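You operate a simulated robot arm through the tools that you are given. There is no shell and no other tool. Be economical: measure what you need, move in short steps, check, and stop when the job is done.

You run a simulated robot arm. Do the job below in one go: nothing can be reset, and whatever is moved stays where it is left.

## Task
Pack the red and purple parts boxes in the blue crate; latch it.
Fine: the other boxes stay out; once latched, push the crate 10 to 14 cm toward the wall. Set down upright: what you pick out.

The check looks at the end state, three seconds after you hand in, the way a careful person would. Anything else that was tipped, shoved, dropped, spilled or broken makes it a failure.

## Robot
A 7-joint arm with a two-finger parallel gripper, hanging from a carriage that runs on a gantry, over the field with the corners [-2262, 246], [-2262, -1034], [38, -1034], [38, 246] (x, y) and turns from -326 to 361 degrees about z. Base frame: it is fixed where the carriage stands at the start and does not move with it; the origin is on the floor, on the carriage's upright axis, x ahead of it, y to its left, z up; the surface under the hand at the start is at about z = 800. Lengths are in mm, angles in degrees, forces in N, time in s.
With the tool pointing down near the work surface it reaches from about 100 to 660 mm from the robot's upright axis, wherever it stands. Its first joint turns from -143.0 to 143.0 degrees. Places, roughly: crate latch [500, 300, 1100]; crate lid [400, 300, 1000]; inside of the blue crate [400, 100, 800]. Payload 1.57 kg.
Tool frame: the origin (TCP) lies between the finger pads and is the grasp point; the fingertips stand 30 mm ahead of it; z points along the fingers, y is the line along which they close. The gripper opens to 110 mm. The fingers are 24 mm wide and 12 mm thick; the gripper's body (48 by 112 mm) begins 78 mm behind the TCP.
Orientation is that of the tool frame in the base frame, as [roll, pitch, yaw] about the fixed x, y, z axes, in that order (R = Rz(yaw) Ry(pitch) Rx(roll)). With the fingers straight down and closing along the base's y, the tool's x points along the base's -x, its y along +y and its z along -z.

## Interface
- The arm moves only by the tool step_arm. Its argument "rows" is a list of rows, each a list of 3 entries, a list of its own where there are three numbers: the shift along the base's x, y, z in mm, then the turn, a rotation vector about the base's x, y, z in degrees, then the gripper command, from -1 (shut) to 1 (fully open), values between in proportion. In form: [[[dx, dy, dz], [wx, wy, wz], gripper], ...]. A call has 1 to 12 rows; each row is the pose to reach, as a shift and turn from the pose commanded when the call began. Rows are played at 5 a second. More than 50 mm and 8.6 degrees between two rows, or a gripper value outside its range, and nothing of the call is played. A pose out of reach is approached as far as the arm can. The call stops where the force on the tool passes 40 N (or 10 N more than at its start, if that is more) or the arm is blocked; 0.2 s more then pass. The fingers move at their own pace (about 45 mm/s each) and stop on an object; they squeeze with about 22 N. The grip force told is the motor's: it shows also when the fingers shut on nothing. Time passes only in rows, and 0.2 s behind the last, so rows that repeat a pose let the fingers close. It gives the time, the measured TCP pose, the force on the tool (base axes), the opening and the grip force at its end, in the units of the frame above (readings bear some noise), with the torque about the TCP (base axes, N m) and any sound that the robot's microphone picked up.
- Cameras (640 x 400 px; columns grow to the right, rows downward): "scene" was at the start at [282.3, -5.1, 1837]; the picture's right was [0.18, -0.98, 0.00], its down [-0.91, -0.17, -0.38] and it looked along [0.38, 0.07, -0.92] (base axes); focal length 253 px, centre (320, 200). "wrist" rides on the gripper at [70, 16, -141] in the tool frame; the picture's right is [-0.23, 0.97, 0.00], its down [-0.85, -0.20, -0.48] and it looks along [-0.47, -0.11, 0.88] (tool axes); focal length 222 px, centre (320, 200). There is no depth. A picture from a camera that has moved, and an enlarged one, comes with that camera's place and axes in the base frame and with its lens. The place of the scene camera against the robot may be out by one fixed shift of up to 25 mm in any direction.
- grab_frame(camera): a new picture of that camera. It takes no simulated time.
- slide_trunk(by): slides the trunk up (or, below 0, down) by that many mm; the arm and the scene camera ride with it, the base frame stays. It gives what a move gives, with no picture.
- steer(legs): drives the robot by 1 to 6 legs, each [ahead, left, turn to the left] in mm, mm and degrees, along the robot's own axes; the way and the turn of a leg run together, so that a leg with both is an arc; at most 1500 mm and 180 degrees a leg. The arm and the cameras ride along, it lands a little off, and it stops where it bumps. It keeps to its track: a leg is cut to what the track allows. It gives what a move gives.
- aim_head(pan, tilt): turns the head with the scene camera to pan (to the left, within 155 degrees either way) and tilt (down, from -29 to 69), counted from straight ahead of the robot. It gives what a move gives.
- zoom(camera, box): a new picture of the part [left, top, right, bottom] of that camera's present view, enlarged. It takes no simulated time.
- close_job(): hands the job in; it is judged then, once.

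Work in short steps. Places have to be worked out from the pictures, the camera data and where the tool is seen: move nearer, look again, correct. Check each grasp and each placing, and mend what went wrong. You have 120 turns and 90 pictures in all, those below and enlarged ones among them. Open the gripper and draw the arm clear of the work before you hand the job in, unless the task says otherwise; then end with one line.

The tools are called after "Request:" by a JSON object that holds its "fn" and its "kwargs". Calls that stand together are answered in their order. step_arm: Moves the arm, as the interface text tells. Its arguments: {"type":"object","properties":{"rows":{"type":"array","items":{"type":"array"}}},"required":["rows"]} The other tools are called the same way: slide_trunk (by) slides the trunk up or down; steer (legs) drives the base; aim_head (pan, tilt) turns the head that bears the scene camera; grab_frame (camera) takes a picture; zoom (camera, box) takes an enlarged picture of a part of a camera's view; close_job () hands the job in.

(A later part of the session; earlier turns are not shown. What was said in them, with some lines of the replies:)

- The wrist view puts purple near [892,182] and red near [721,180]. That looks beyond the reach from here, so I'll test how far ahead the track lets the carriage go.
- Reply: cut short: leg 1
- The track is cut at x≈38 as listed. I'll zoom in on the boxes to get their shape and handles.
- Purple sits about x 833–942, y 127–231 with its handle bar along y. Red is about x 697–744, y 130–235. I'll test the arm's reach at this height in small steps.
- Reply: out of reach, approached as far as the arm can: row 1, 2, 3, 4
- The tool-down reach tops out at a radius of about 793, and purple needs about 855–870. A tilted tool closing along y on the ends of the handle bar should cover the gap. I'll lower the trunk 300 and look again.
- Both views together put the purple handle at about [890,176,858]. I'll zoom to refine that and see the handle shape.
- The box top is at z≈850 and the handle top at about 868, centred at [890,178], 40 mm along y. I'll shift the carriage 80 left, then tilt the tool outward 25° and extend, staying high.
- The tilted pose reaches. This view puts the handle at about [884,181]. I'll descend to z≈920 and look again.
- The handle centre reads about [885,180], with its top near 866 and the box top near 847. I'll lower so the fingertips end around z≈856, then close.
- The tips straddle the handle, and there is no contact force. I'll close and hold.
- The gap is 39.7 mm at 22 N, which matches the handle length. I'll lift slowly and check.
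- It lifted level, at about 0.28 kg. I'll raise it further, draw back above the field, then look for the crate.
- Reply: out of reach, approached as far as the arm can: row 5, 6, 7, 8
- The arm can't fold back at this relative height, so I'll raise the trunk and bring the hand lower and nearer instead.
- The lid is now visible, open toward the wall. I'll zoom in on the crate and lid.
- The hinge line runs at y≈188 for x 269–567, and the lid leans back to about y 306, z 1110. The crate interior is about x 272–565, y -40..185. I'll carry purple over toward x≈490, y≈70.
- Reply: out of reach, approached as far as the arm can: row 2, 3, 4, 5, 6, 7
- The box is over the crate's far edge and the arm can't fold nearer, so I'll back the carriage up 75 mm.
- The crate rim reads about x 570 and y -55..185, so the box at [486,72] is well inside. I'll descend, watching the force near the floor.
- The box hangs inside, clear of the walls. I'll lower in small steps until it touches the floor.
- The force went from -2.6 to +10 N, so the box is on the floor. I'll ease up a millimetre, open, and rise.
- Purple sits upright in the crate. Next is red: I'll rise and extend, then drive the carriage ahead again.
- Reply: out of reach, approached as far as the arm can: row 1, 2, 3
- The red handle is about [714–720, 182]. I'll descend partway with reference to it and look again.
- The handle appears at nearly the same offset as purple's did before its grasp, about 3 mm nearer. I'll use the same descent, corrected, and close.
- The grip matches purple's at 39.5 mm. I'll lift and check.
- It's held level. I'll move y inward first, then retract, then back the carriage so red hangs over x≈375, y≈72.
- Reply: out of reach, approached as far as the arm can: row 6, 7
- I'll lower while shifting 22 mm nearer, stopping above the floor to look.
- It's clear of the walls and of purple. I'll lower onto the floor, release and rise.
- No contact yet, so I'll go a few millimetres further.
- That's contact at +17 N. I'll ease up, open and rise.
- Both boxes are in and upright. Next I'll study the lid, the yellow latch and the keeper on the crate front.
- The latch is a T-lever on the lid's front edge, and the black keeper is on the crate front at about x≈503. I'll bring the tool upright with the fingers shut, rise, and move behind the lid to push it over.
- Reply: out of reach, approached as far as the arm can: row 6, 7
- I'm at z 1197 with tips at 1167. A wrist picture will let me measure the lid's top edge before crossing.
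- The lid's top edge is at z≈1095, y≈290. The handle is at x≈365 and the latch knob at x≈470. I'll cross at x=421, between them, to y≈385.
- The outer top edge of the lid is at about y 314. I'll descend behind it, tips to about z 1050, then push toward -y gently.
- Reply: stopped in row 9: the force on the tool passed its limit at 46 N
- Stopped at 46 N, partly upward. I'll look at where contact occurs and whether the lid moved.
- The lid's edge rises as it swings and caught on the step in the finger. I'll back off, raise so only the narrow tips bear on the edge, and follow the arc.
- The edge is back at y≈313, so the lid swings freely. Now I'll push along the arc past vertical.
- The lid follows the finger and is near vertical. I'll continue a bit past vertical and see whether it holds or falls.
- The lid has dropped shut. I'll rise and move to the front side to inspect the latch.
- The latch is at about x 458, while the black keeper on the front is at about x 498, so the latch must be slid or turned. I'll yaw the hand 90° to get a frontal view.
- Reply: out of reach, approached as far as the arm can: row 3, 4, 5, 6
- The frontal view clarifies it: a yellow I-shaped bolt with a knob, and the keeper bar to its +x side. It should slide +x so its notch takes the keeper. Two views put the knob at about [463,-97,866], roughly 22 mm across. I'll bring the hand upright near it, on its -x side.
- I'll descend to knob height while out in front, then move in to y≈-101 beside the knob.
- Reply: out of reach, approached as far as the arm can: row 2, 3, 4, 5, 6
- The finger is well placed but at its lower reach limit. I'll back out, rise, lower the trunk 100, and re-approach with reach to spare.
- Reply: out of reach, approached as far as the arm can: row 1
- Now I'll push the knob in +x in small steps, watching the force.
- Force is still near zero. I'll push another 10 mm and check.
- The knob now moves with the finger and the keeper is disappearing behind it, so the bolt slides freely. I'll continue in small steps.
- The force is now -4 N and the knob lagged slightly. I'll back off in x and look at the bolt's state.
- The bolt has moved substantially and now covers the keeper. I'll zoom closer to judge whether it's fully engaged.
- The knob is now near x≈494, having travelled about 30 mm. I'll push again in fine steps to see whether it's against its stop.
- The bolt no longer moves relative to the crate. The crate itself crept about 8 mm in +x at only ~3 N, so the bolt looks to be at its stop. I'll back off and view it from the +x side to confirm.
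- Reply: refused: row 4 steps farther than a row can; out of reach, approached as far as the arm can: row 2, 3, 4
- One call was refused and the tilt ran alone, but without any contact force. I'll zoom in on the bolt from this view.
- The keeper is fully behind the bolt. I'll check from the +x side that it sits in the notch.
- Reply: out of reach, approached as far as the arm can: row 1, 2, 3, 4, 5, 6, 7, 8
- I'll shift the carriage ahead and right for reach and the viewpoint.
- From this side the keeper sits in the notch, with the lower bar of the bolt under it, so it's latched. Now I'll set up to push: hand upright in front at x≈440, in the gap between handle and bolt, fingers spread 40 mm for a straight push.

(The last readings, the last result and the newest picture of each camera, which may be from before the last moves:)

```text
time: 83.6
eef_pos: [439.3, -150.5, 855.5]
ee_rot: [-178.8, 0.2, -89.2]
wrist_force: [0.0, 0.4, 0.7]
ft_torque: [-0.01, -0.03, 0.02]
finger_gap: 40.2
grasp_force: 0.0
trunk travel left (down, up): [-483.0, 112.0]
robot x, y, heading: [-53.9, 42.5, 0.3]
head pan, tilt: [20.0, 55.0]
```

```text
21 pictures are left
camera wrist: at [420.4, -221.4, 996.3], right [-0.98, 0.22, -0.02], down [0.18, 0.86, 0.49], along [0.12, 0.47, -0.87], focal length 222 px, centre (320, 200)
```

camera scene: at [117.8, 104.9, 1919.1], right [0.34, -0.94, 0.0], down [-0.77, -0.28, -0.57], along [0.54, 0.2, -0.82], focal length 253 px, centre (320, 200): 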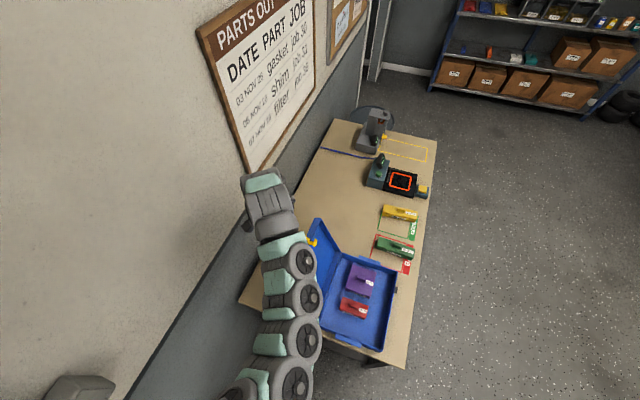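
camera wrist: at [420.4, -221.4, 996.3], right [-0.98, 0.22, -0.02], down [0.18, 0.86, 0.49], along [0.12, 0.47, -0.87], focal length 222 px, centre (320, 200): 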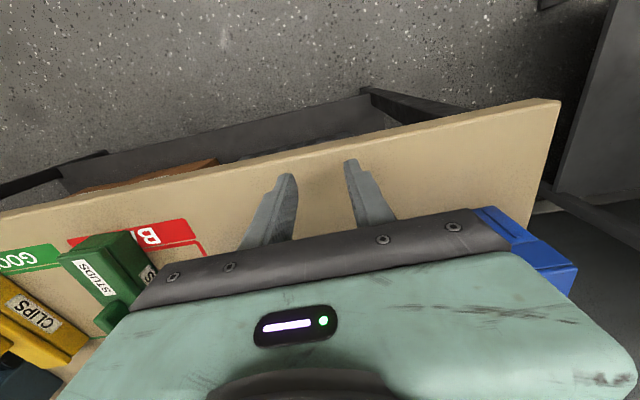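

I'll advance to just short of the crate front and check the fingers against handle and bolt.

Request:
{"fn": "step_arm", "kwargs": {"rows": [[[1, 15, 0], [0, 0, 0], -0.27], [[1, 30, 0], [0, 0, 0], -0.27], [[1, 43, 0], [0, 0, 0], -0.27], [[1, 43, 0], [0, 0, 0], -0.27]]}}

Request:
{"fn": "grab_frame", "kwargs": {"camera": "wrist"}}

```text
time: 84.6
eef_pos: [439.3, -108.1, 856.3]
ee_rot: [-178.8, 0.1, -89.3]
wrist_force: [0.4, 0.4, 0.0]
ft_torque: [-0.02, -0.01, 0.0]
finger_gap: 40.0
grasp_force: 0.0
trunk travel left (down, up): [-483.0, 112.0]
robot x, y, heading: [-53.8, 36.5, 0.4]
head pan, tilt: [20.0, 55.0]
```

```text
20 pictures are left
camera wrist: at [421.2, -178.3, 997.0], right [-0.98, 0.21, -0.02], down [0.18, 0.86, 0.49], along [0.12, 0.47, -0.87], focal length 222 px, centre (320, 200)
```

wrist: 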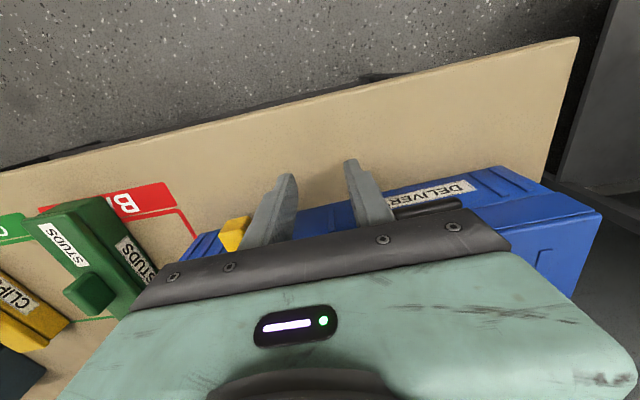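

Both fingers come close to the handle and knob, so I'll narrow the gap to about 24 mm and creep forward to find contact.

Request:
{"fn": "step_arm", "kwargs": {"rows": [[[0, 0, 0], [0, 0, 0], -0.56], [[0, 0, 0], [0, 0, 0], -0.56], [[0, 5, 0], [0, 0, 0], -0.56], [[0, 10, 0], [0, 0, 0], -0.56], [[0, 13, 0], [0, 0, 0], -0.56], [[0, 16, 0], [0, 0, 0], -0.56], [[0, 16, 0], [0, 0, 0], -0.56]]}}

Request:
{"fn": "grab_frame", "kwargs": {"camera": "wrist"}}

```text
time: 86.2
eef_pos: [441.6, -91.6, 855.7]
ee_rot: [-178.6, 0.2, -89.3]
wrist_force: [0.7, -0.6, -0.6]
ft_torque: [-0.01, 0.0, -0.01]
finger_gap: 24.2
grasp_force: 0.1
trunk travel left (down, up): [-483.0, 112.0]
robot x, y, heading: [-56.2, 38.6, 0.5]
head pan, tilt: [20.0, 55.0]
```

```text
19 pictures are left
camera wrist: at [422.0, -162.0, 996.3], right [-0.98, 0.21, -0.02], down [0.18, 0.86, 0.49], along [0.12, 0.47, -0.87], focal length 222 px, centre (320, 200)
```

wrist: 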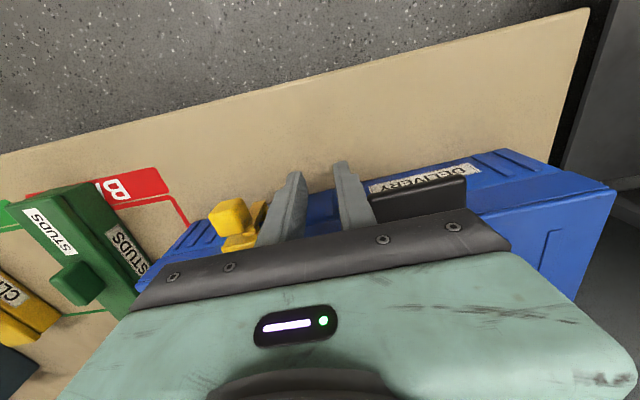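

The fingers sit between handle and bolt, with no contact yet. I'll creep further.

Request:
{"fn": "step_arm", "kwargs": {"rows": [[[0, 3, 0], [0, 0, 0], -0.56], [[0, 6, 0], [0, 0, 0], -0.56], [[0, 8, 0], [0, 0, 0], -0.56], [[0, 8, 0], [0, 0, 0], -0.56]]}}

```text
time: 87.2
eef_pos: [441.5, -83.6, 855.6]
ee_rot: [-178.6, 0.0, -89.4]
wrist_force: [-0.8, -0.2, -0.2]
ft_torque: [-0.02, 0.0, 0.03]
finger_gap: 24.3
grasp_force: 0.0
trunk travel left (down, up): [-483.0, 112.0]
robot x, y, heading: [-52.5, 38.0, 0.2]
head pan, tilt: [20.0, 55.0]
```

Request:
{"fn": "step_arm", "kwargs": {"rows": [[[0, 2, 0], [0, 0, 0], -0.56], [[0, 4, 0], [0, 0, 0], -0.56], [[0, 6, 0], [0, 0, 0], -0.56], [[0, 8, 0], [0, 0, 0], -0.56]]}}

```text
time: 88.2
eef_pos: [441.3, -75.7, 856.3]
ee_rot: [-178.6, 0.1, -89.3]
wrist_force: [-0.4, -4.5, 1.2]
ft_torque: [0.19, 0.06, 0.16]
finger_gap: 24.7
grasp_force: 0.3
trunk travel left (down, up): [-483.0, 112.0]
robot x, y, heading: [-54.0, 38.0, 0.3]
head pan, tilt: [20.0, 55.0]
```

Contact is at about y≈-80, with -4.5 N. I'll push 40 mm and check for rotation.

Request:
{"fn": "step_arm", "kwargs": {"rows": [[[0, 8, 0], [0, 0, 0], -0.56], [[0, 16, 0], [0, 0, 0], -0.56], [[0, 24, 0], [0, 0, 0], -0.56], [[0, 32, 0], [0, 0, 0], -0.56], [[0, 40, 0], [0, 0, 0], -0.56], [[0, 40, 0], [0, 0, 0], -0.56]]}}

Request:
{"fn": "aim_head", "kwargs": {"pan": 25, "tilt": 69}}

Request:
{"fn": "grab_frame", "kwargs": {"camera": "scene"}}

```text
time: 89.6
eef_pos: [439.6, -34.3, 855.2]
ee_rot: [-178.6, 0.2, -89.2]
wrist_force: [-0.9, -1.2, -1.6]
ft_torque: [-0.01, -0.02, 0.05]
finger_gap: 24.8
grasp_force: 0.1
trunk travel left (down, up): [-483.0, 112.0]
robot x, y, heading: [-54.2, 35.1, 0.3]
head pan, tilt: [20.0, 55.0]
```

```text
time: 90.3
eef_pos: [439.8, -34.0, 855.7]
ee_rot: [-178.7, 0.1, -89.3]
wrist_force: [-0.9, -1.0, -0.2]
ft_torque: [0.01, -0.01, 0.05]
finger_gap: 24.6
grasp_force: 0.1
trunk travel left (down, up): [-483.0, 112.0]
robot x, y, heading: [-53.3, 40.8, 0.3]
head pan, tilt: [25.0, 68.8]
```

```text
18 pictures are left
camera scene: at [223.5, 46.5, 1793.7], right [0.43, -0.9, 0.0], down [-0.84, -0.4, -0.36], along [0.33, 0.15, -0.93], focal length 253 px, centre (320, 200)
```

scene: 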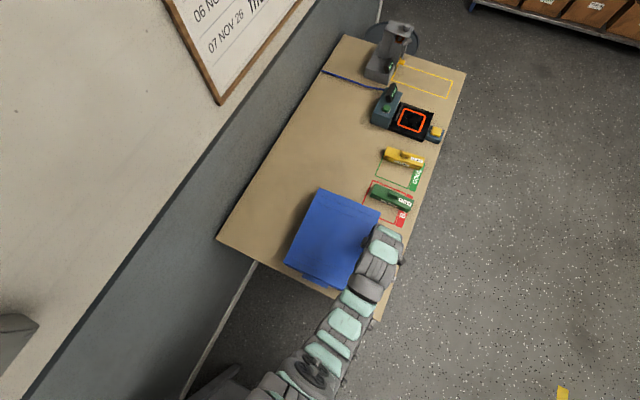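

I'll zoom to check alignment with the table.

Request:
{"fn": "zoom", "kwargs": {"camera": "scene", "box": [200, 160, 440, 340]}}

```text
2.22 times, centred on (320, 250) of scene
camera zoom: at [223.5, 46.5, 1793.7], right [0.43, -0.9, 0.0], down [-0.84, -0.4, -0.36], along [0.33, 0.15, -0.93], focal length 562 px, centre (320, 89)
```

zoom: 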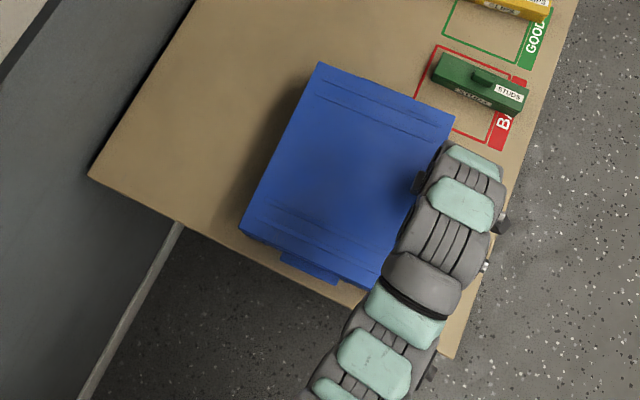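

The crate is about 1–2° counter-clockwise, from the bolt push. I'll square the fingers slightly clockwise and push the remaining 75 mm in slow steps.

Request:
{"fn": "step_arm", "kwargs": {"rows": [[[0, 5, 0], [0, 0, -1.5], -0.56], [[0, 14, 0], [0, 0, -1.5], -0.56], [[0, 23, 0], [0, 0, -1.5], -0.56], [[0, 32, 0], [0, 0, -1.5], -0.56], [[0, 41, 0], [0, 0, -1.5], -0.56], [[0, 50, 0], [0, 0, -1.5], -0.56], [[0, 58, 0], [0, 0, -1.5], -0.56], [[0, 66, 0], [0, 0, -1.5], -0.56], [[0, 72, 0], [0, 0, -1.5], -0.56], [[0, 72, 0], [0, 0, -1.5], -0.56]]}}

Request:
{"fn": "zoom", "kwargs": {"camera": "scene", "box": [200, 160, 440, 340]}}

```text
time: 92.5
eef_pos: [441.1, 36.5, 855.8]
ee_rot: [-178.6, 0.1, -90.7]
wrist_force: [0.3, -3.0, 0.3]
ft_torque: [0.01, -0.04, -0.01]
finger_gap: 24.3
grasp_force: 0.2
trunk travel left (down, up): [-483.0, 112.0]
robot x, y, heading: [-50.5, 37.0, 0.1]
head pan, tilt: [25.0, 68.8]
```

```text
2.22 times, centred on (320, 250) of scene
camera zoom: at [223.5, 46.3, 1793.6], right [0.43, -0.9, 0.0], down [-0.84, -0.4, -0.36], along [0.33, 0.15, -0.93], focal length 562 px, centre (320, 89)
```

zoom: 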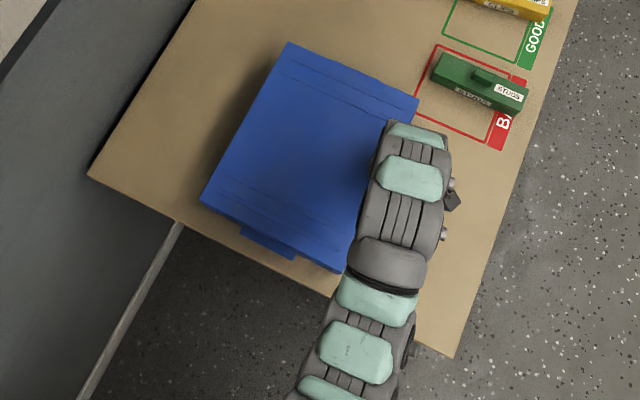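

It's now square within about 0.5°. Vision gives a y shift of about 109 and the tool travel about 116, so I'll push 7 mm more to centre it in the range. I'll then back away and measure.

Request:
{"fn": "step_arm", "kwargs": {"rows": [[[0, 3, 0], [0, 0, 0], -0.56], [[0, 7, 0], [0, 0, 0], -0.56], [[0, 7, 0], [0, 0, 0], -0.56], [[0, -15, 0], [0, 0, 0], -0.56], [[0, -50, 0], [0, 0, 0], -0.56], [[0, -90, 0], [0, 0, 0], -0.56], [[0, -125, 10], [0, 0, 0], -0.56], [[0, -150, 50], [0, 0, 0], -0.56], [[0, -170, 95], [0, 0, 0], -0.56], [[0, -170, 140], [0, 0, 0], -0.56], [[0, -170, 170], [0, 0, 0], -0.56], [[0, -170, 170], [0, 0, 0], -0.56]]}}

Request:
{"fn": "zoom", "kwargs": {"camera": "scene", "box": [200, 160, 440, 340]}}

Request:
{"fn": "grab_frame", "kwargs": {"camera": "wrist"}}

```text
time: 95.2
eef_pos: [439.4, -132.9, 1024.6]
ee_rot: [-178.6, 0.1, -90.8]
wrist_force: [0.1, 0.7, -0.3]
ft_torque: [-0.01, 0.03, -0.01]
finger_gap: 24.3
grasp_force: 0.0
trunk travel left (down, up): [-483.0, 112.0]
robot x, y, heading: [-52.7, 38.6, -0.0]
head pan, tilt: [25.0, 68.8]
```

```text
2.22 times, centred on (320, 250) of scene
camera zoom: at [223.5, 46.5, 1793.6], right [0.43, -0.9, 0.0], down [-0.84, -0.4, -0.36], along [0.33, 0.15, -0.93], focal length 562 px, centre (320, 89)
```

zoom: 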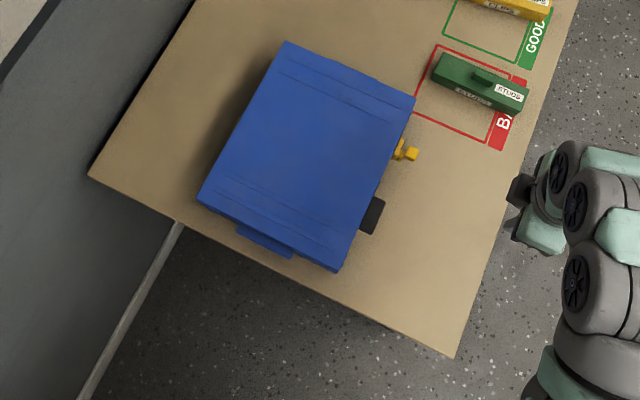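

```text
14 pictures are left
camera wrist: at [418.4, -203.4, 1165.1], right [-0.97, 0.24, -0.02], down [0.2, 0.85, 0.48], along [0.14, 0.47, -0.87], focal length 222 px, centre (320, 200)
```

wrist: 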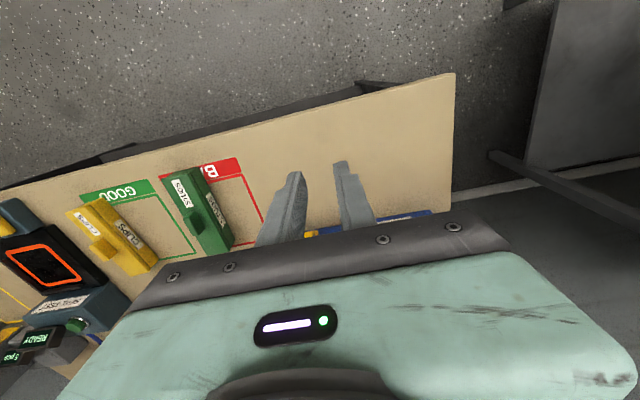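

The crate is square and shifted about 116 mm toward the wall, but it has drifted about 20 mm in +x, mostly from the bolt push. I'll nudge it back gently from its +x side with a two-finger push. First I'll turn the hand back and drive ahead.

Request:
{"fn": "step_arm", "kwargs": {"rows": [[[10, 0, 10], [0, 0, -8.1], -0.3], [[20, 0, 20], [0, 0, -16.2], 0], [[35, 0, 20], [0, 0, -24.3], 0.2], [[50, 0, 20], [0, 0, -32.5], 0.2], [[65, 0, 20], [0, 0, -40.6], 0.2], [[80, 0, 20], [0, 0, -48.7], 0.2], [[95, 0, 20], [0, 0, -56.8], 0.2], [[110, 0, 20], [0, 0, -64.9], 0.2], [[125, 0, 20], [0, 0, -73], 0.2], [[140, 0, 20], [0, 0, -81.1], 0.2], [[150, 0, 20], [0, 0, -89.2], 0.2], [[150, 0, 20], [0, 0, -89.2], 0.2]]}}

Request:
{"fn": "steer", "kwargs": {"legs": [[85, 0, 0]]}}

Request:
{"fn": "step_arm", "kwargs": {"rows": [[[0, 45, 0], [0, 0, 0], 0.2], [[0, 90, 0], [0, 0, 0], 0.2], [[0, 135, 0], [0, 0, 0], 0.2], [[0, 180, 0], [0, 0, 0], 0.2], [[0, 225, 0], [0, 0, 0], 0.2], [[0, 270, 0], [0, 0, 0], 0.2], [[0, 313, 0], [0, 0, 0], 0.2], [[0, 313, 0], [0, 0, 0], 0.2]]}}

Request:
{"fn": "grab_frame", "kwargs": {"camera": "wrist"}}

```text
time: 97.8
eef_pos: [591.9, -132.7, 1045.9]
ee_rot: [-178.6, 0.1, 179.8]
wrist_force: [0.0, 0.1, 0.5]
ft_torque: [-0.01, -0.01, 0.02]
finger_gap: 66.1
grasp_force: 0.0
trunk travel left (down, up): [-483.0, 112.0]
robot x, y, heading: [-52.7, 40.1, 0.3]
head pan, tilt: [25.0, 68.8]
```

```text
time: 98.8
eef_pos: [675.7, -130.8, 1045.5]
ee_rot: [-178.6, 0.1, -179.9]
wrist_force: [0.7, -0.1, 0.1]
ft_torque: [0.01, 0.0, -0.01]
finger_gap: 65.9
grasp_force: 0.1
trunk travel left (down, up): [-483.0, 112.0]
robot x, y, heading: [28.8, 39.1, 0.4]
head pan, tilt: [25.0, 68.8]
```

```text
time: 100.6
eef_pos: [676.3, 182.7, 1045.1]
ee_rot: [-178.6, 0.3, -179.9]
wrist_force: [-1.6, 0.9, 0.3]
ft_torque: [-0.05, 0.01, -0.01]
finger_gap: 66.3
grasp_force: 0.0
trunk travel left (down, up): [-483.0, 112.0]
robot x, y, heading: [34.9, 35.3, 0.1]
head pan, tilt: [25.0, 68.8]
```

```text
13 pictures are left
camera wrist: at [606.0, 201.3, 1185.0], right [0.23, 0.97, -0.02], down [0.85, -0.19, 0.49], along [0.47, -0.13, -0.87], focal length 222 px, centre (320, 200)
```

wrist: 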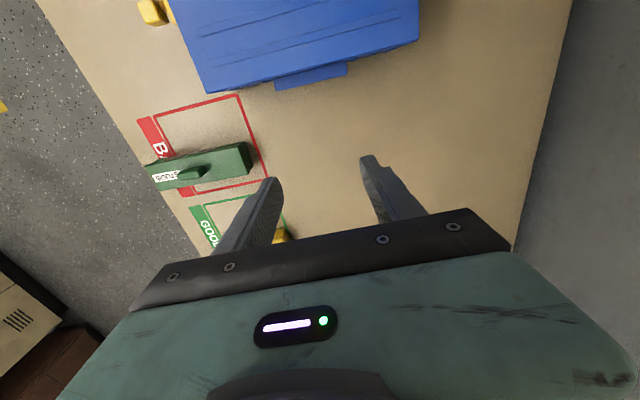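

From this view the crate's +x edge is at about 594, versus 565 before, so it drifted about 25 mm. The end tab's face is at x≈607, y 130–230, centred on the hand. I'll descend at x≈655 and creep to contact.

Request:
{"fn": "step_arm", "kwargs": {"rows": [[[-10, 0, -45], [0, 0, 0], 0.2], [[-20, 0, -90], [0, 0, 0], 0.2], [[-20, -2, -135], [0, 0, 0], 0.2], [[-20, -2, -175], [0, 0, 0], 0.2], [[-20, -2, -187], [0, 0, 0], 0.2], [[-28, -2, -187], [0, 0, 0], 0.2], [[-36, -2, -187], [0, 0, 0], 0.2], [[-44, -2, -187], [0, 0, 0], 0.2], [[-48, -2, -187], [0, 0, 0], 0.2], [[-48, -2, -187], [0, 0, 0], 0.2]]}}

Request:
{"fn": "grab_frame", "kwargs": {"camera": "wrist"}}

```text
time: 102.8
eef_pos: [627.7, 178.7, 858.0]
ee_rot: [-178.8, 0.3, -180.0]
wrist_force: [0.2, -0.7, -0.6]
ft_torque: [-0.02, 0.02, 0.0]
finger_gap: 66.1
grasp_force: 0.0
trunk travel left (down, up): [-483.0, 112.0]
robot x, y, heading: [30.3, 38.1, 0.1]
head pan, tilt: [25.0, 68.8]
```

```text
12 pictures are left
camera wrist: at [557.6, 197.9, 998.2], right [0.23, 0.97, -0.02], down [0.85, -0.19, 0.49], along [0.47, -0.13, -0.87], focal length 222 px, centre (320, 200)
```

wrist: 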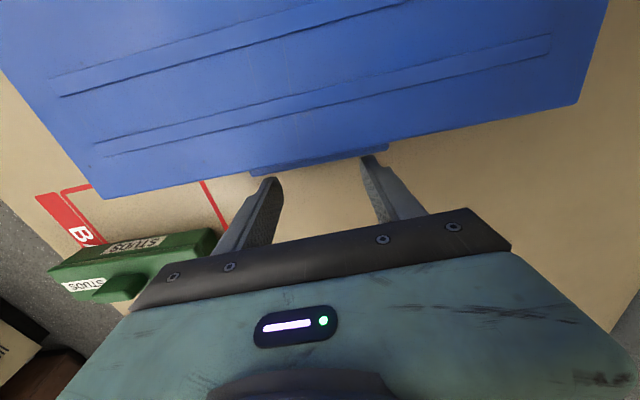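

The fingers are just off the tab. I'll creep in to feel for contact.

Request:
{"fn": "step_arm", "kwargs": {"rows": [[[-3, 0, 0], [0, 0, 0], 0.2], [[-6, 0, 0], [0, 0, 0], 0.2], [[-9, 0, 0], [0, 0, 0], 0.2], [[-12, 0, 0], [0, 0, 0], 0.2]]}}

```text
time: 103.8
eef_pos: [616.4, 179.3, 858.7]
ee_rot: [-178.6, 0.1, -179.8]
wrist_force: [3.5, 1.3, -1.8]
ft_torque: [0.03, -0.08, -0.11]
finger_gap: 66.2
grasp_force: 0.5
trunk travel left (down, up): [-483.0, 112.0]
robot x, y, heading: [33.4, 39.8, 0.3]
head pan, tilt: [25.0, 68.8]
```

Contact at x≈618, 3.5 N. I'll push 20 mm slowly.

Request:
{"fn": "step_arm", "kwargs": {"rows": [[[-4, 0, 0], [0, 0, 0], 0.2], [[-8, 0, 0], [0, 0, 0], 0.2], [[-12, 0, 0], [0, 0, 0], 0.2], [[-16, 0, 0], [0, 0, 0], 0.2], [[-20, 0, 0], [0, 0, 0], 0.2], [[-20, 0, 0], [0, 0, 0], 0.2], [[-10, 0, 0], [0, 0, 0], 0.2], [[15, 0, 0], [0, 0, 0], 0.2], [[35, 0, 20], [0, 0, 0], 0.2], [[45, 0, 60], [0, 0, 0], 0.2], [[45, 0, 105], [0, 0, 0], 0.2], [[45, 0, 150], [0, 0, 0], 0.2]]}}

Request:
{"fn": "grab_frame", "kwargs": {"camera": "wrist"}}

Request:
{"fn": "grab_frame", "kwargs": {"camera": "scene"}}

```text
time: 106.4
eef_pos: [658.2, 186.7, 1010.1]
ee_rot: [-179.0, 0.1, -179.5]
wrist_force: [-1.4, 6.3, 1.2]
ft_torque: [-0.68, -0.12, -0.02]
finger_gap: 65.9
grasp_force: 0.1
trunk travel left (down, up): [-483.0, 112.0]
robot x, y, heading: [32.8, 39.7, 0.5]
head pan, tilt: [25.0, 68.8]
```

```text
11 pictures are left
camera wrist: at [588.0, 204.6, 1150.2], right [0.22, 0.98, -0.02], down [0.86, -0.19, 0.48], along [0.47, -0.12, -0.88], focal length 222 px, centre (320, 200)
```

wrist: 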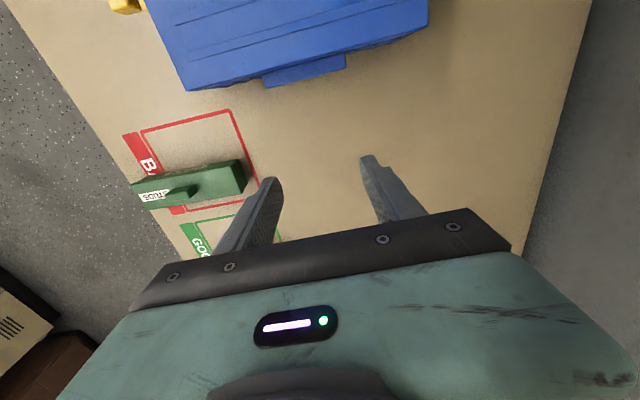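

```text
10 pictures are left
camera scene: at [307.9, 50.3, 1793.8], right [0.43, -0.9, 0.0], down [-0.84, -0.4, -0.36], along [0.33, 0.16, -0.93], focal length 253 px, centre (320, 200)
```

scene: 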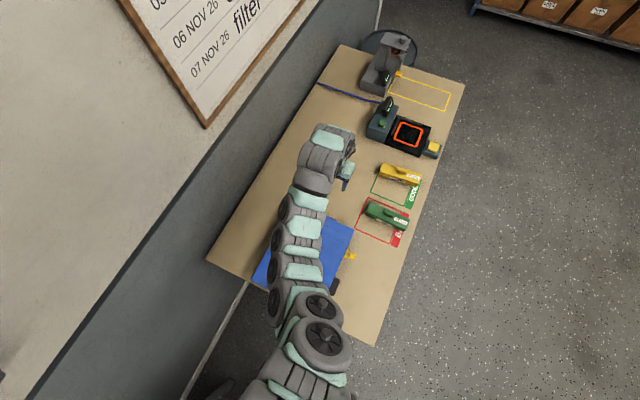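

The readings show a sideways load right after that fast rise. I'll hold still a moment to see whether it's only transient.

Request:
{"fn": "step_arm", "kwargs": {"rows": [[[0, 0, 0], [0, 0, 0], 0.2], [[0, 0, 0], [0, 0, 0], 0.2]]}}

```text
time: 107.0
eef_pos: [659.3, 178.2, 1008.9]
ee_rot: [-178.6, 0.3, -179.9]
wrist_force: [-0.5, 0.2, -0.9]
ft_torque: [-0.02, 0.02, -0.01]
finger_gap: 66.2
grasp_force: 0.1
trunk travel left (down, up): [-483.0, 112.0]
robot x, y, heading: [32.6, 38.4, 0.3]
head pan, tilt: [25.0, 68.8]
```

It was transient. I'll draw the hand up and away to -y and take a clear look.

Request:
{"fn": "step_arm", "kwargs": {"rows": [[[0, -40, 20], [0, 0, 0], 0.2], [[0, -85, 40], [0, 0, 0], 0.2], [[0, -130, 50], [0, 0, 0], 0.2], [[0, -175, 50], [0, 0, 0], 0.2], [[0, -220, 50], [0, 0, 0], 0.2], [[0, -265, 50], [0, 0, 0], 0.2], [[0, -310, 50], [0, 0, 0], 0.2], [[0, -350, 50], [0, 0, 0], 0.2], [[0, -350, 50], [0, 0, 0], 0.2]]}}

Request:
{"fn": "steer", "kwargs": {"legs": [[-85, 0, 0]]}}

Request:
{"fn": "zoom", "kwargs": {"camera": "scene", "box": [200, 160, 440, 340]}}

```text
time: 109.0
eef_pos: [659.4, -170.2, 1059.4]
ee_rot: [-178.6, 0.2, -179.9]
wrist_force: [0.4, 0.4, -0.5]
ft_torque: [-0.01, 0.01, 0.03]
finger_gap: 66.2
grasp_force: 0.0
trunk travel left (down, up): [-483.0, 112.0]
robot x, y, heading: [34.3, 36.9, 0.3]
head pan, tilt: [25.0, 68.8]
```

```text
time: 110.1
eef_pos: [576.3, -171.5, 1059.6]
ee_rot: [-178.7, 0.2, 180.0]
wrist_force: [0.1, 0.4, 0.7]
ft_torque: [-0.01, 0.02, 0.0]
finger_gap: 65.7
grasp_force: 0.0
trunk travel left (down, up): [-483.0, 112.0]
robot x, y, heading: [-54.2, 37.1, 0.6]
head pan, tilt: [25.0, 68.8]
```

```text
2.22 times, centred on (320, 250) of scene
camera zoom: at [224.2, 46.5, 1793.7], right [0.43, -0.9, 0.0], down [-0.84, -0.4, -0.36], along [0.33, 0.15, -0.93], focal length 562 px, centre (320, 89)
```

zoom: 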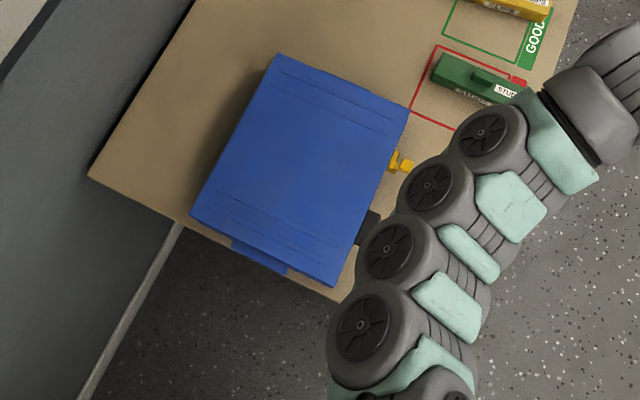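

The crate is back at its original x, square within about 1°, and about 116 mm toward the wall. One last check that the bolt is still engaged.

Request:
{"fn": "grab_frame", "kwargs": {"camera": "wrist"}}

Request:
{"fn": "zoom", "kwargs": {"camera": "scene", "box": [325, 205, 365, 235]}}

```text
8 pictures are left
camera wrist: at [505.2, -152.3, 1198.7], right [0.23, 0.97, -0.02], down [0.85, -0.19, 0.49], along [0.47, -0.13, -0.87], focal length 222 px, centre (320, 200)
```

wrist: 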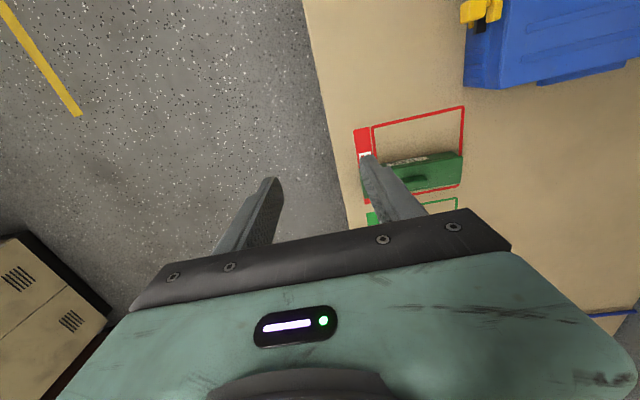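

```text
13.33 times, centred on (345, 220) of scene
camera zoom: at [224.2, 46.5, 1793.7], right [0.43, -0.9, 0.0], down [-0.84, -0.4, -0.36], along [0.33, 0.15, -0.93], focal length 3370 px, centre (-13, -67)
```

zoom: 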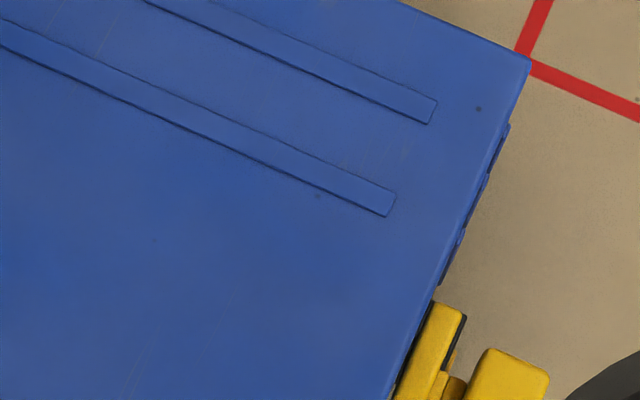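

Request:
{"fn": "zoom", "kwargs": {"camera": "wrist", "box": [440, 0, 520, 50]}}

```text
8.00 times, centred on (480, 25) of wrist
camera zoom: at [505.2, -152.3, 1198.7], right [0.23, 0.97, -0.02], down [0.85, -0.19, 0.49], along [0.47, -0.13, -0.87], focal length 1777 px, centre (-960, 1600)
```

zoom: 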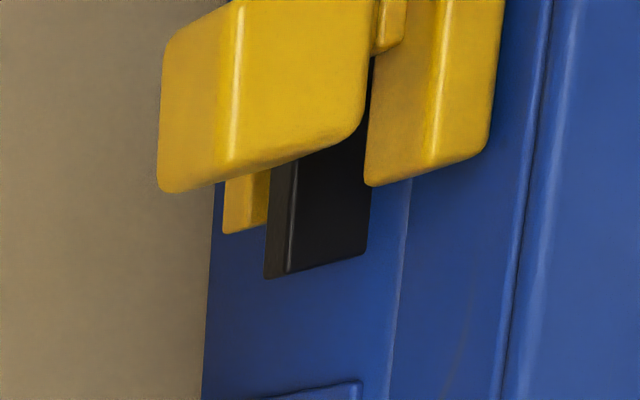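

The keeper sits in the notch. The crate slid at low force during the bolt push, though, so I want firm proof the bolt is fully home. I'll place the closed fingers between the handle and the knob and open them, which pushes the knob +x while reacting on the handle and leaves the crate unloaded.

Request:
{"fn": "step_arm", "kwargs": {"rows": [[[-13, 5, 0], [0, 0, 8.2], -0.4], [[-26, 10, 0], [0, 0, 16.4], -1], [[-39, 15, 0], [0, 0, 24.5], -1], [[-52, 20, 0], [0, 0, 32.7], -1], [[-65, 25, 0], [0, 0, 40.9], -1], [[-78, 30, 0], [0, 0, 49.1], -1], [[-91, 35, 0], [0, 0, 57.3], -1], [[-104, 40, 0], [0, 0, 65.5], -1], [[-117, 45, 0], [0, 0, 73.6], -1], [[-130, 50, 0], [0, 0, 81.8], -1], [[-145, 55, 0], [0, 0, 90], -1], [[-145, 55, 0], [0, 0, 90], -1]]}}

Request:
{"fn": "step_arm", "kwargs": {"rows": [[[0, 20, -45], [0, 0, 0], -1], [[0, 45, -90], [0, 0, 0], -1], [[0, 70, -130], [0, 0, 0], -1], [[0, 85, -165], [0, 0, 0], -1], [[0, 100, -173], [0, 0, 0], -1], [[0, 115, -173], [0, 0, 0], -1], [[0, 115, -173], [0, 0, 0], -1]]}}

Request:
{"fn": "grab_frame", "kwargs": {"camera": "wrist"}}

```text
time: 112.7
eef_pos: [428.8, -116.0, 1059.0]
ee_rot: [-178.6, 0.1, -89.8]
wrist_force: [0.0, -0.5, -0.2]
ft_torque: [-0.02, -0.01, 0.02]
finger_gap: 0.1
grasp_force: 21.5
trunk travel left (down, up): [-483.0, 112.0]
robot x, y, heading: [-54.8, 41.9, 0.5]
head pan, tilt: [25.0, 68.8]
```

```text
refused: row 2 steps farther than a row can; nothing moved
```

```text
5 pictures are left
camera wrist: at [409.7, -187.3, 1199.1], right [-0.97, 0.23, -0.02], down [0.19, 0.85, 0.49], along [0.13, 0.47, -0.87], focal length 222 px, centre (320, 200)
```

wrist: 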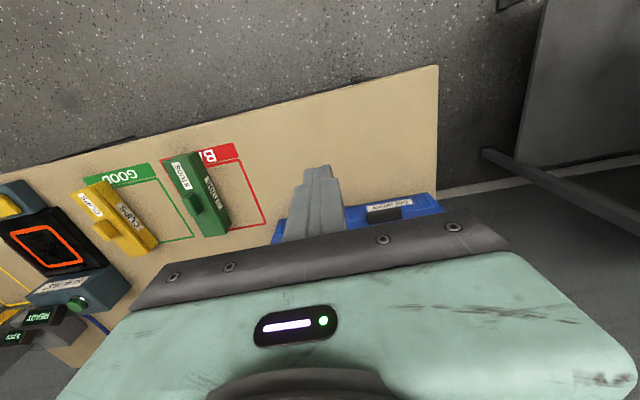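

The descent call was refused for step size. I'll redo it with smaller steps, stopping at y≈0 to look.

Request:
{"fn": "step_arm", "kwargs": {"rows": [[[1, 15, -40], [0, 0, 0], -1], [[1, 30, -80], [0, 0, 0], -1], [[1, 45, -120], [0, 0, 0], -1], [[1, 60, -155], [0, 0, 0], -1], [[1, 80, -173], [0, 0, 0], -1], [[1, 100, -173], [0, 0, 0], -1], [[1, 116, -173], [0, 0, 0], -1], [[1, 116, -173], [0, 0, 0], -1]]}}

Request:
{"fn": "zoom", "kwargs": {"camera": "wrist", "box": [200, 80, 460, 240]}}

```text
time: 114.5
eef_pos: [431.1, -0.6, 884.1]
ee_rot: [-178.7, 0.2, -90.0]
wrist_force: [0.4, 0.1, 0.3]
ft_torque: [-0.01, 0.01, 0.01]
finger_gap: 0.0
grasp_force: 21.2
trunk travel left (down, up): [-483.0, 112.0]
robot x, y, heading: [-55.1, 38.5, 0.4]
head pan, tilt: [25.0, 68.8]
```

```text
2.46 times, centred on (330, 160) of wrist
camera zoom: at [411.6, -71.1, 1025.7], right [-0.97, 0.23, -0.02], down [0.19, 0.85, 0.49], along [0.13, 0.47, -0.87], focal length 547 px, centre (295, 298)
```

zoom: 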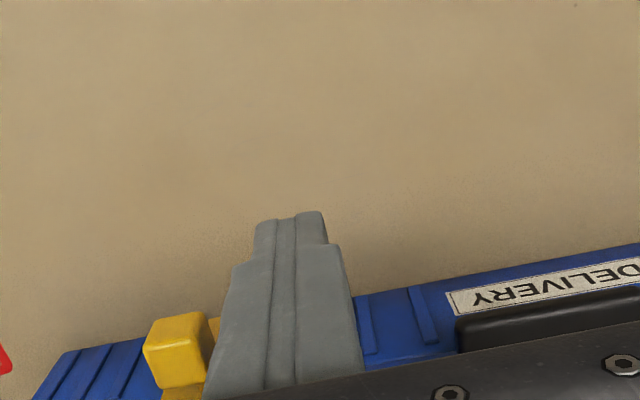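

The fingers sit between the two, nearer the knob. I'll shift -8 mm in x, move in to y≈17, then open gradually.

Request:
{"fn": "step_arm", "kwargs": {"rows": [[[-8, 6, 0], [0, 0, 0], -1], [[-8, 12, 0], [0, 0, 0], -1], [[-8, 18, 0], [0, 0, 0], -1], [[-8, 18, 0], [0, 0, 0], -0.5], [[-8, 18, 0], [0, 0, 0], -0.2], [[-8, 18, 0], [0, 0, 0], -0.1], [[-8, 18, 0], [0, 0, 0], -0.1]]}}

Request:
{"fn": "step_arm", "kwargs": {"rows": [[[0, 0, 0], [0, 0, 0], 0], [[0, 0, 0], [0, 0, 0], 0.1], [[0, 0, 0], [0, 0, 0], 0.1], [[0, 0, 0], [0, 0, 0], 0.1]]}}

```text
time: 116.1
eef_pos: [422.8, 16.6, 885.0]
ee_rot: [-178.5, 0.2, -90.0]
wrist_force: [-0.8, -0.3, 0.2]
ft_torque: [0.04, 0.01, -0.02]
finger_gap: 49.7
grasp_force: 0.1
trunk travel left (down, up): [-483.0, 112.0]
robot x, y, heading: [-52.7, 38.2, 0.4]
head pan, tilt: [25.0, 68.8]
```

```text
time: 117.1
eef_pos: [423.3, 17.4, 885.1]
ee_rot: [-178.5, 0.2, -90.0]
wrist_force: [-0.4, -0.8, -0.1]
ft_torque: [-0.01, 0.01, -0.01]
finger_gap: 60.7
grasp_force: 0.0
trunk travel left (down, up): [-483.0, 112.0]
robot x, y, heading: [-50.9, 36.1, 0.3]
head pan, tilt: [25.0, 68.8]
```

No contact yet at a 60.7 mm gap. I'll open a bit more.

Request:
{"fn": "step_arm", "kwargs": {"rows": [[[0, 0, 0], [0, 0, 0], 0.15], [[0, 0, 0], [0, 0, 0], 0.2], [[0, 0, 0], [0, 0, 0], 0.25], [[0, 0, 0], [0, 0, 0], 0.3], [[0, 0, 0], [0, 0, 0], 0.3]]}}

Request:
{"fn": "zoom", "kwargs": {"camera": "wrist", "box": [200, 80, 460, 240]}}

```text
time: 118.3
eef_pos: [423.1, 16.1, 884.4]
ee_rot: [-178.7, 0.2, -90.0]
wrist_force: [-2.6, -0.3, 0.1]
ft_torque: [0.0, 0.08, 0.0]
finger_gap: 69.5
grasp_force: 0.0
trunk travel left (down, up): [-483.0, 112.0]
robot x, y, heading: [-55.3, 34.4, 0.2]
head pan, tilt: [25.0, 68.8]
```

```text
2.46 times, centred on (330, 160) of wrist
camera zoom: at [403.1, -53.6, 1025.1], right [-0.97, 0.23, -0.02], down [0.19, 0.85, 0.49], along [0.13, 0.47, -0.87], focal length 547 px, centre (295, 298)
```

zoom: 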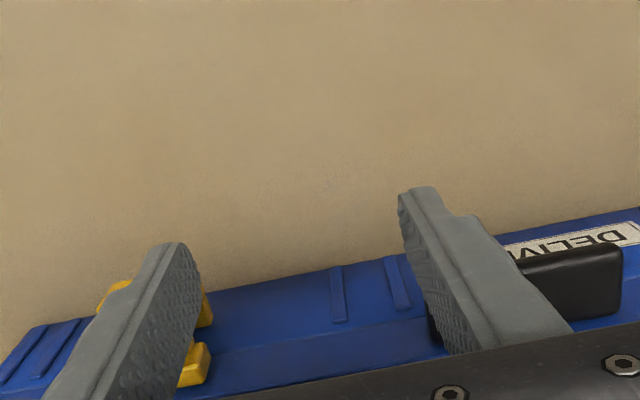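

The knob-side finger touches, but the other finger passes in front of the handle. I'll close, move in 9 mm and recentre at x≈432, then open again.

Request:
{"fn": "step_arm", "kwargs": {"rows": [[[0, 0, 0], [0, 0, 0], -0.3], [[4, 0, 0], [0, 0, 0], -0.7], [[9, 0, 0], [0, 0, 0], -0.7], [[9, 5, 0], [0, 0, 0], -0.7], [[9, 9, 0], [0, 0, 0], -0.7], [[9, 9, 0], [0, 0, 0], -0.5], [[9, 9, 0], [0, 0, 0], -0.3], [[9, 9, 0], [0, 0, 0], -0.2], [[9, 9, 0], [0, 0, 0], -0.2]]}}

Request:
{"fn": "step_arm", "kwargs": {"rows": [[[0, 0, 0], [0, 0, 0], -0.1], [[0, 0, 0], [0, 0, 0], 0], [[0, 0, 0], [0, 0, 0], 0.1], [[0, 0, 0], [0, 0, 0], 0.2], [[0, 0, 0], [0, 0, 0], 0.2], [[0, 0, 0], [0, 0, 0], 0.2]]}}

```text
time: 120.3
eef_pos: [432.5, 26.5, 884.7]
ee_rot: [-178.7, 0.1, -90.0]
wrist_force: [0.5, 0.1, -0.1]
ft_torque: [-0.02, 0.01, -0.03]
finger_gap: 43.7
grasp_force: 0.0
trunk travel left (down, up): [-483.0, 112.0]
robot x, y, heading: [-51.4, 37.8, 0.4]
head pan, tilt: [25.0, 68.8]
```

```text
time: 121.7
eef_pos: [431.4, 27.0, 885.6]
ee_rot: [-178.8, 0.2, -89.9]
wrist_force: [-2.6, 0.0, -0.6]
ft_torque: [-0.05, 0.08, 0.03]
finger_gap: 58.6
grasp_force: 0.0
trunk travel left (down, up): [-483.0, 112.0]
robot x, y, heading: [-53.2, 34.0, 0.4]
head pan, tilt: [25.0, 68.8]
```

The fingers stalled at 58.6 mm, short of the 66 commanded, braced between handle and knob with the bolt not moving. So it's fully home. I'll close slightly, retreat, and take a last look.

Request:
{"fn": "step_arm", "kwargs": {"rows": [[[0, 0, 0], [0, 0, 0], -0.3], [[0, 0, 0], [0, 0, 0], -0.5], [[0, 0, 0], [0, 0, 0], -0.5], [[0, -25, 0], [0, 0, 0], -0.5], [[0, -60, 0], [0, 0, 0], -0.5], [[0, -100, 10], [0, 0, 0], -0.3], [[0, -140, 30], [0, 0, 0], 0], [[0, -170, 65], [0, 0, 0], 0.3], [[0, -190, 105], [0, 0, 0], 0.6], [[0, -200, 150], [0, 0, 0], 1], [[0, -200, 175], [0, 0, 0], 1], [[0, -200, 175], [0, 0, 0], 1]]}}

Request:
{"fn": "zoom", "kwargs": {"camera": "scene", "box": [200, 160, 440, 340]}}

```text
time: 124.3
eef_pos: [431.0, -174.3, 1060.2]
ee_rot: [-178.6, 0.2, -90.0]
wrist_force: [-0.3, 0.1, -0.1]
ft_torque: [0.0, 0.0, 0.0]
finger_gap: 110.2
grasp_force: 0.1
trunk travel left (down, up): [-483.0, 112.0]
robot x, y, heading: [-54.4, 38.4, 0.3]
head pan, tilt: [25.0, 68.8]
```

```text
2.22 times, centred on (320, 250) of scene
camera zoom: at [224.2, 46.5, 1793.6], right [0.43, -0.9, 0.0], down [-0.84, -0.4, -0.36], along [0.33, 0.15, -0.93], focal length 562 px, centre (320, 89)
```

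zoom: 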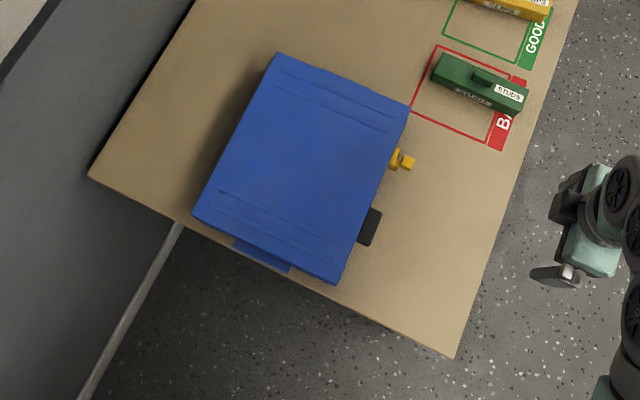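

The crate is closed, latched, square and about 116 mm nearer the wall. The other boxes are untouched, the gripper is open and the arm is clear, so I'm handing in.

Request:
{"fn": "close_job", "kwargs": {}}

```text
The job is handed in.
```

The red and purple boxes are upright in the blue crate, and the crate is latched and pushed about 116 mm toward the wall. The other boxes were left where they stood.
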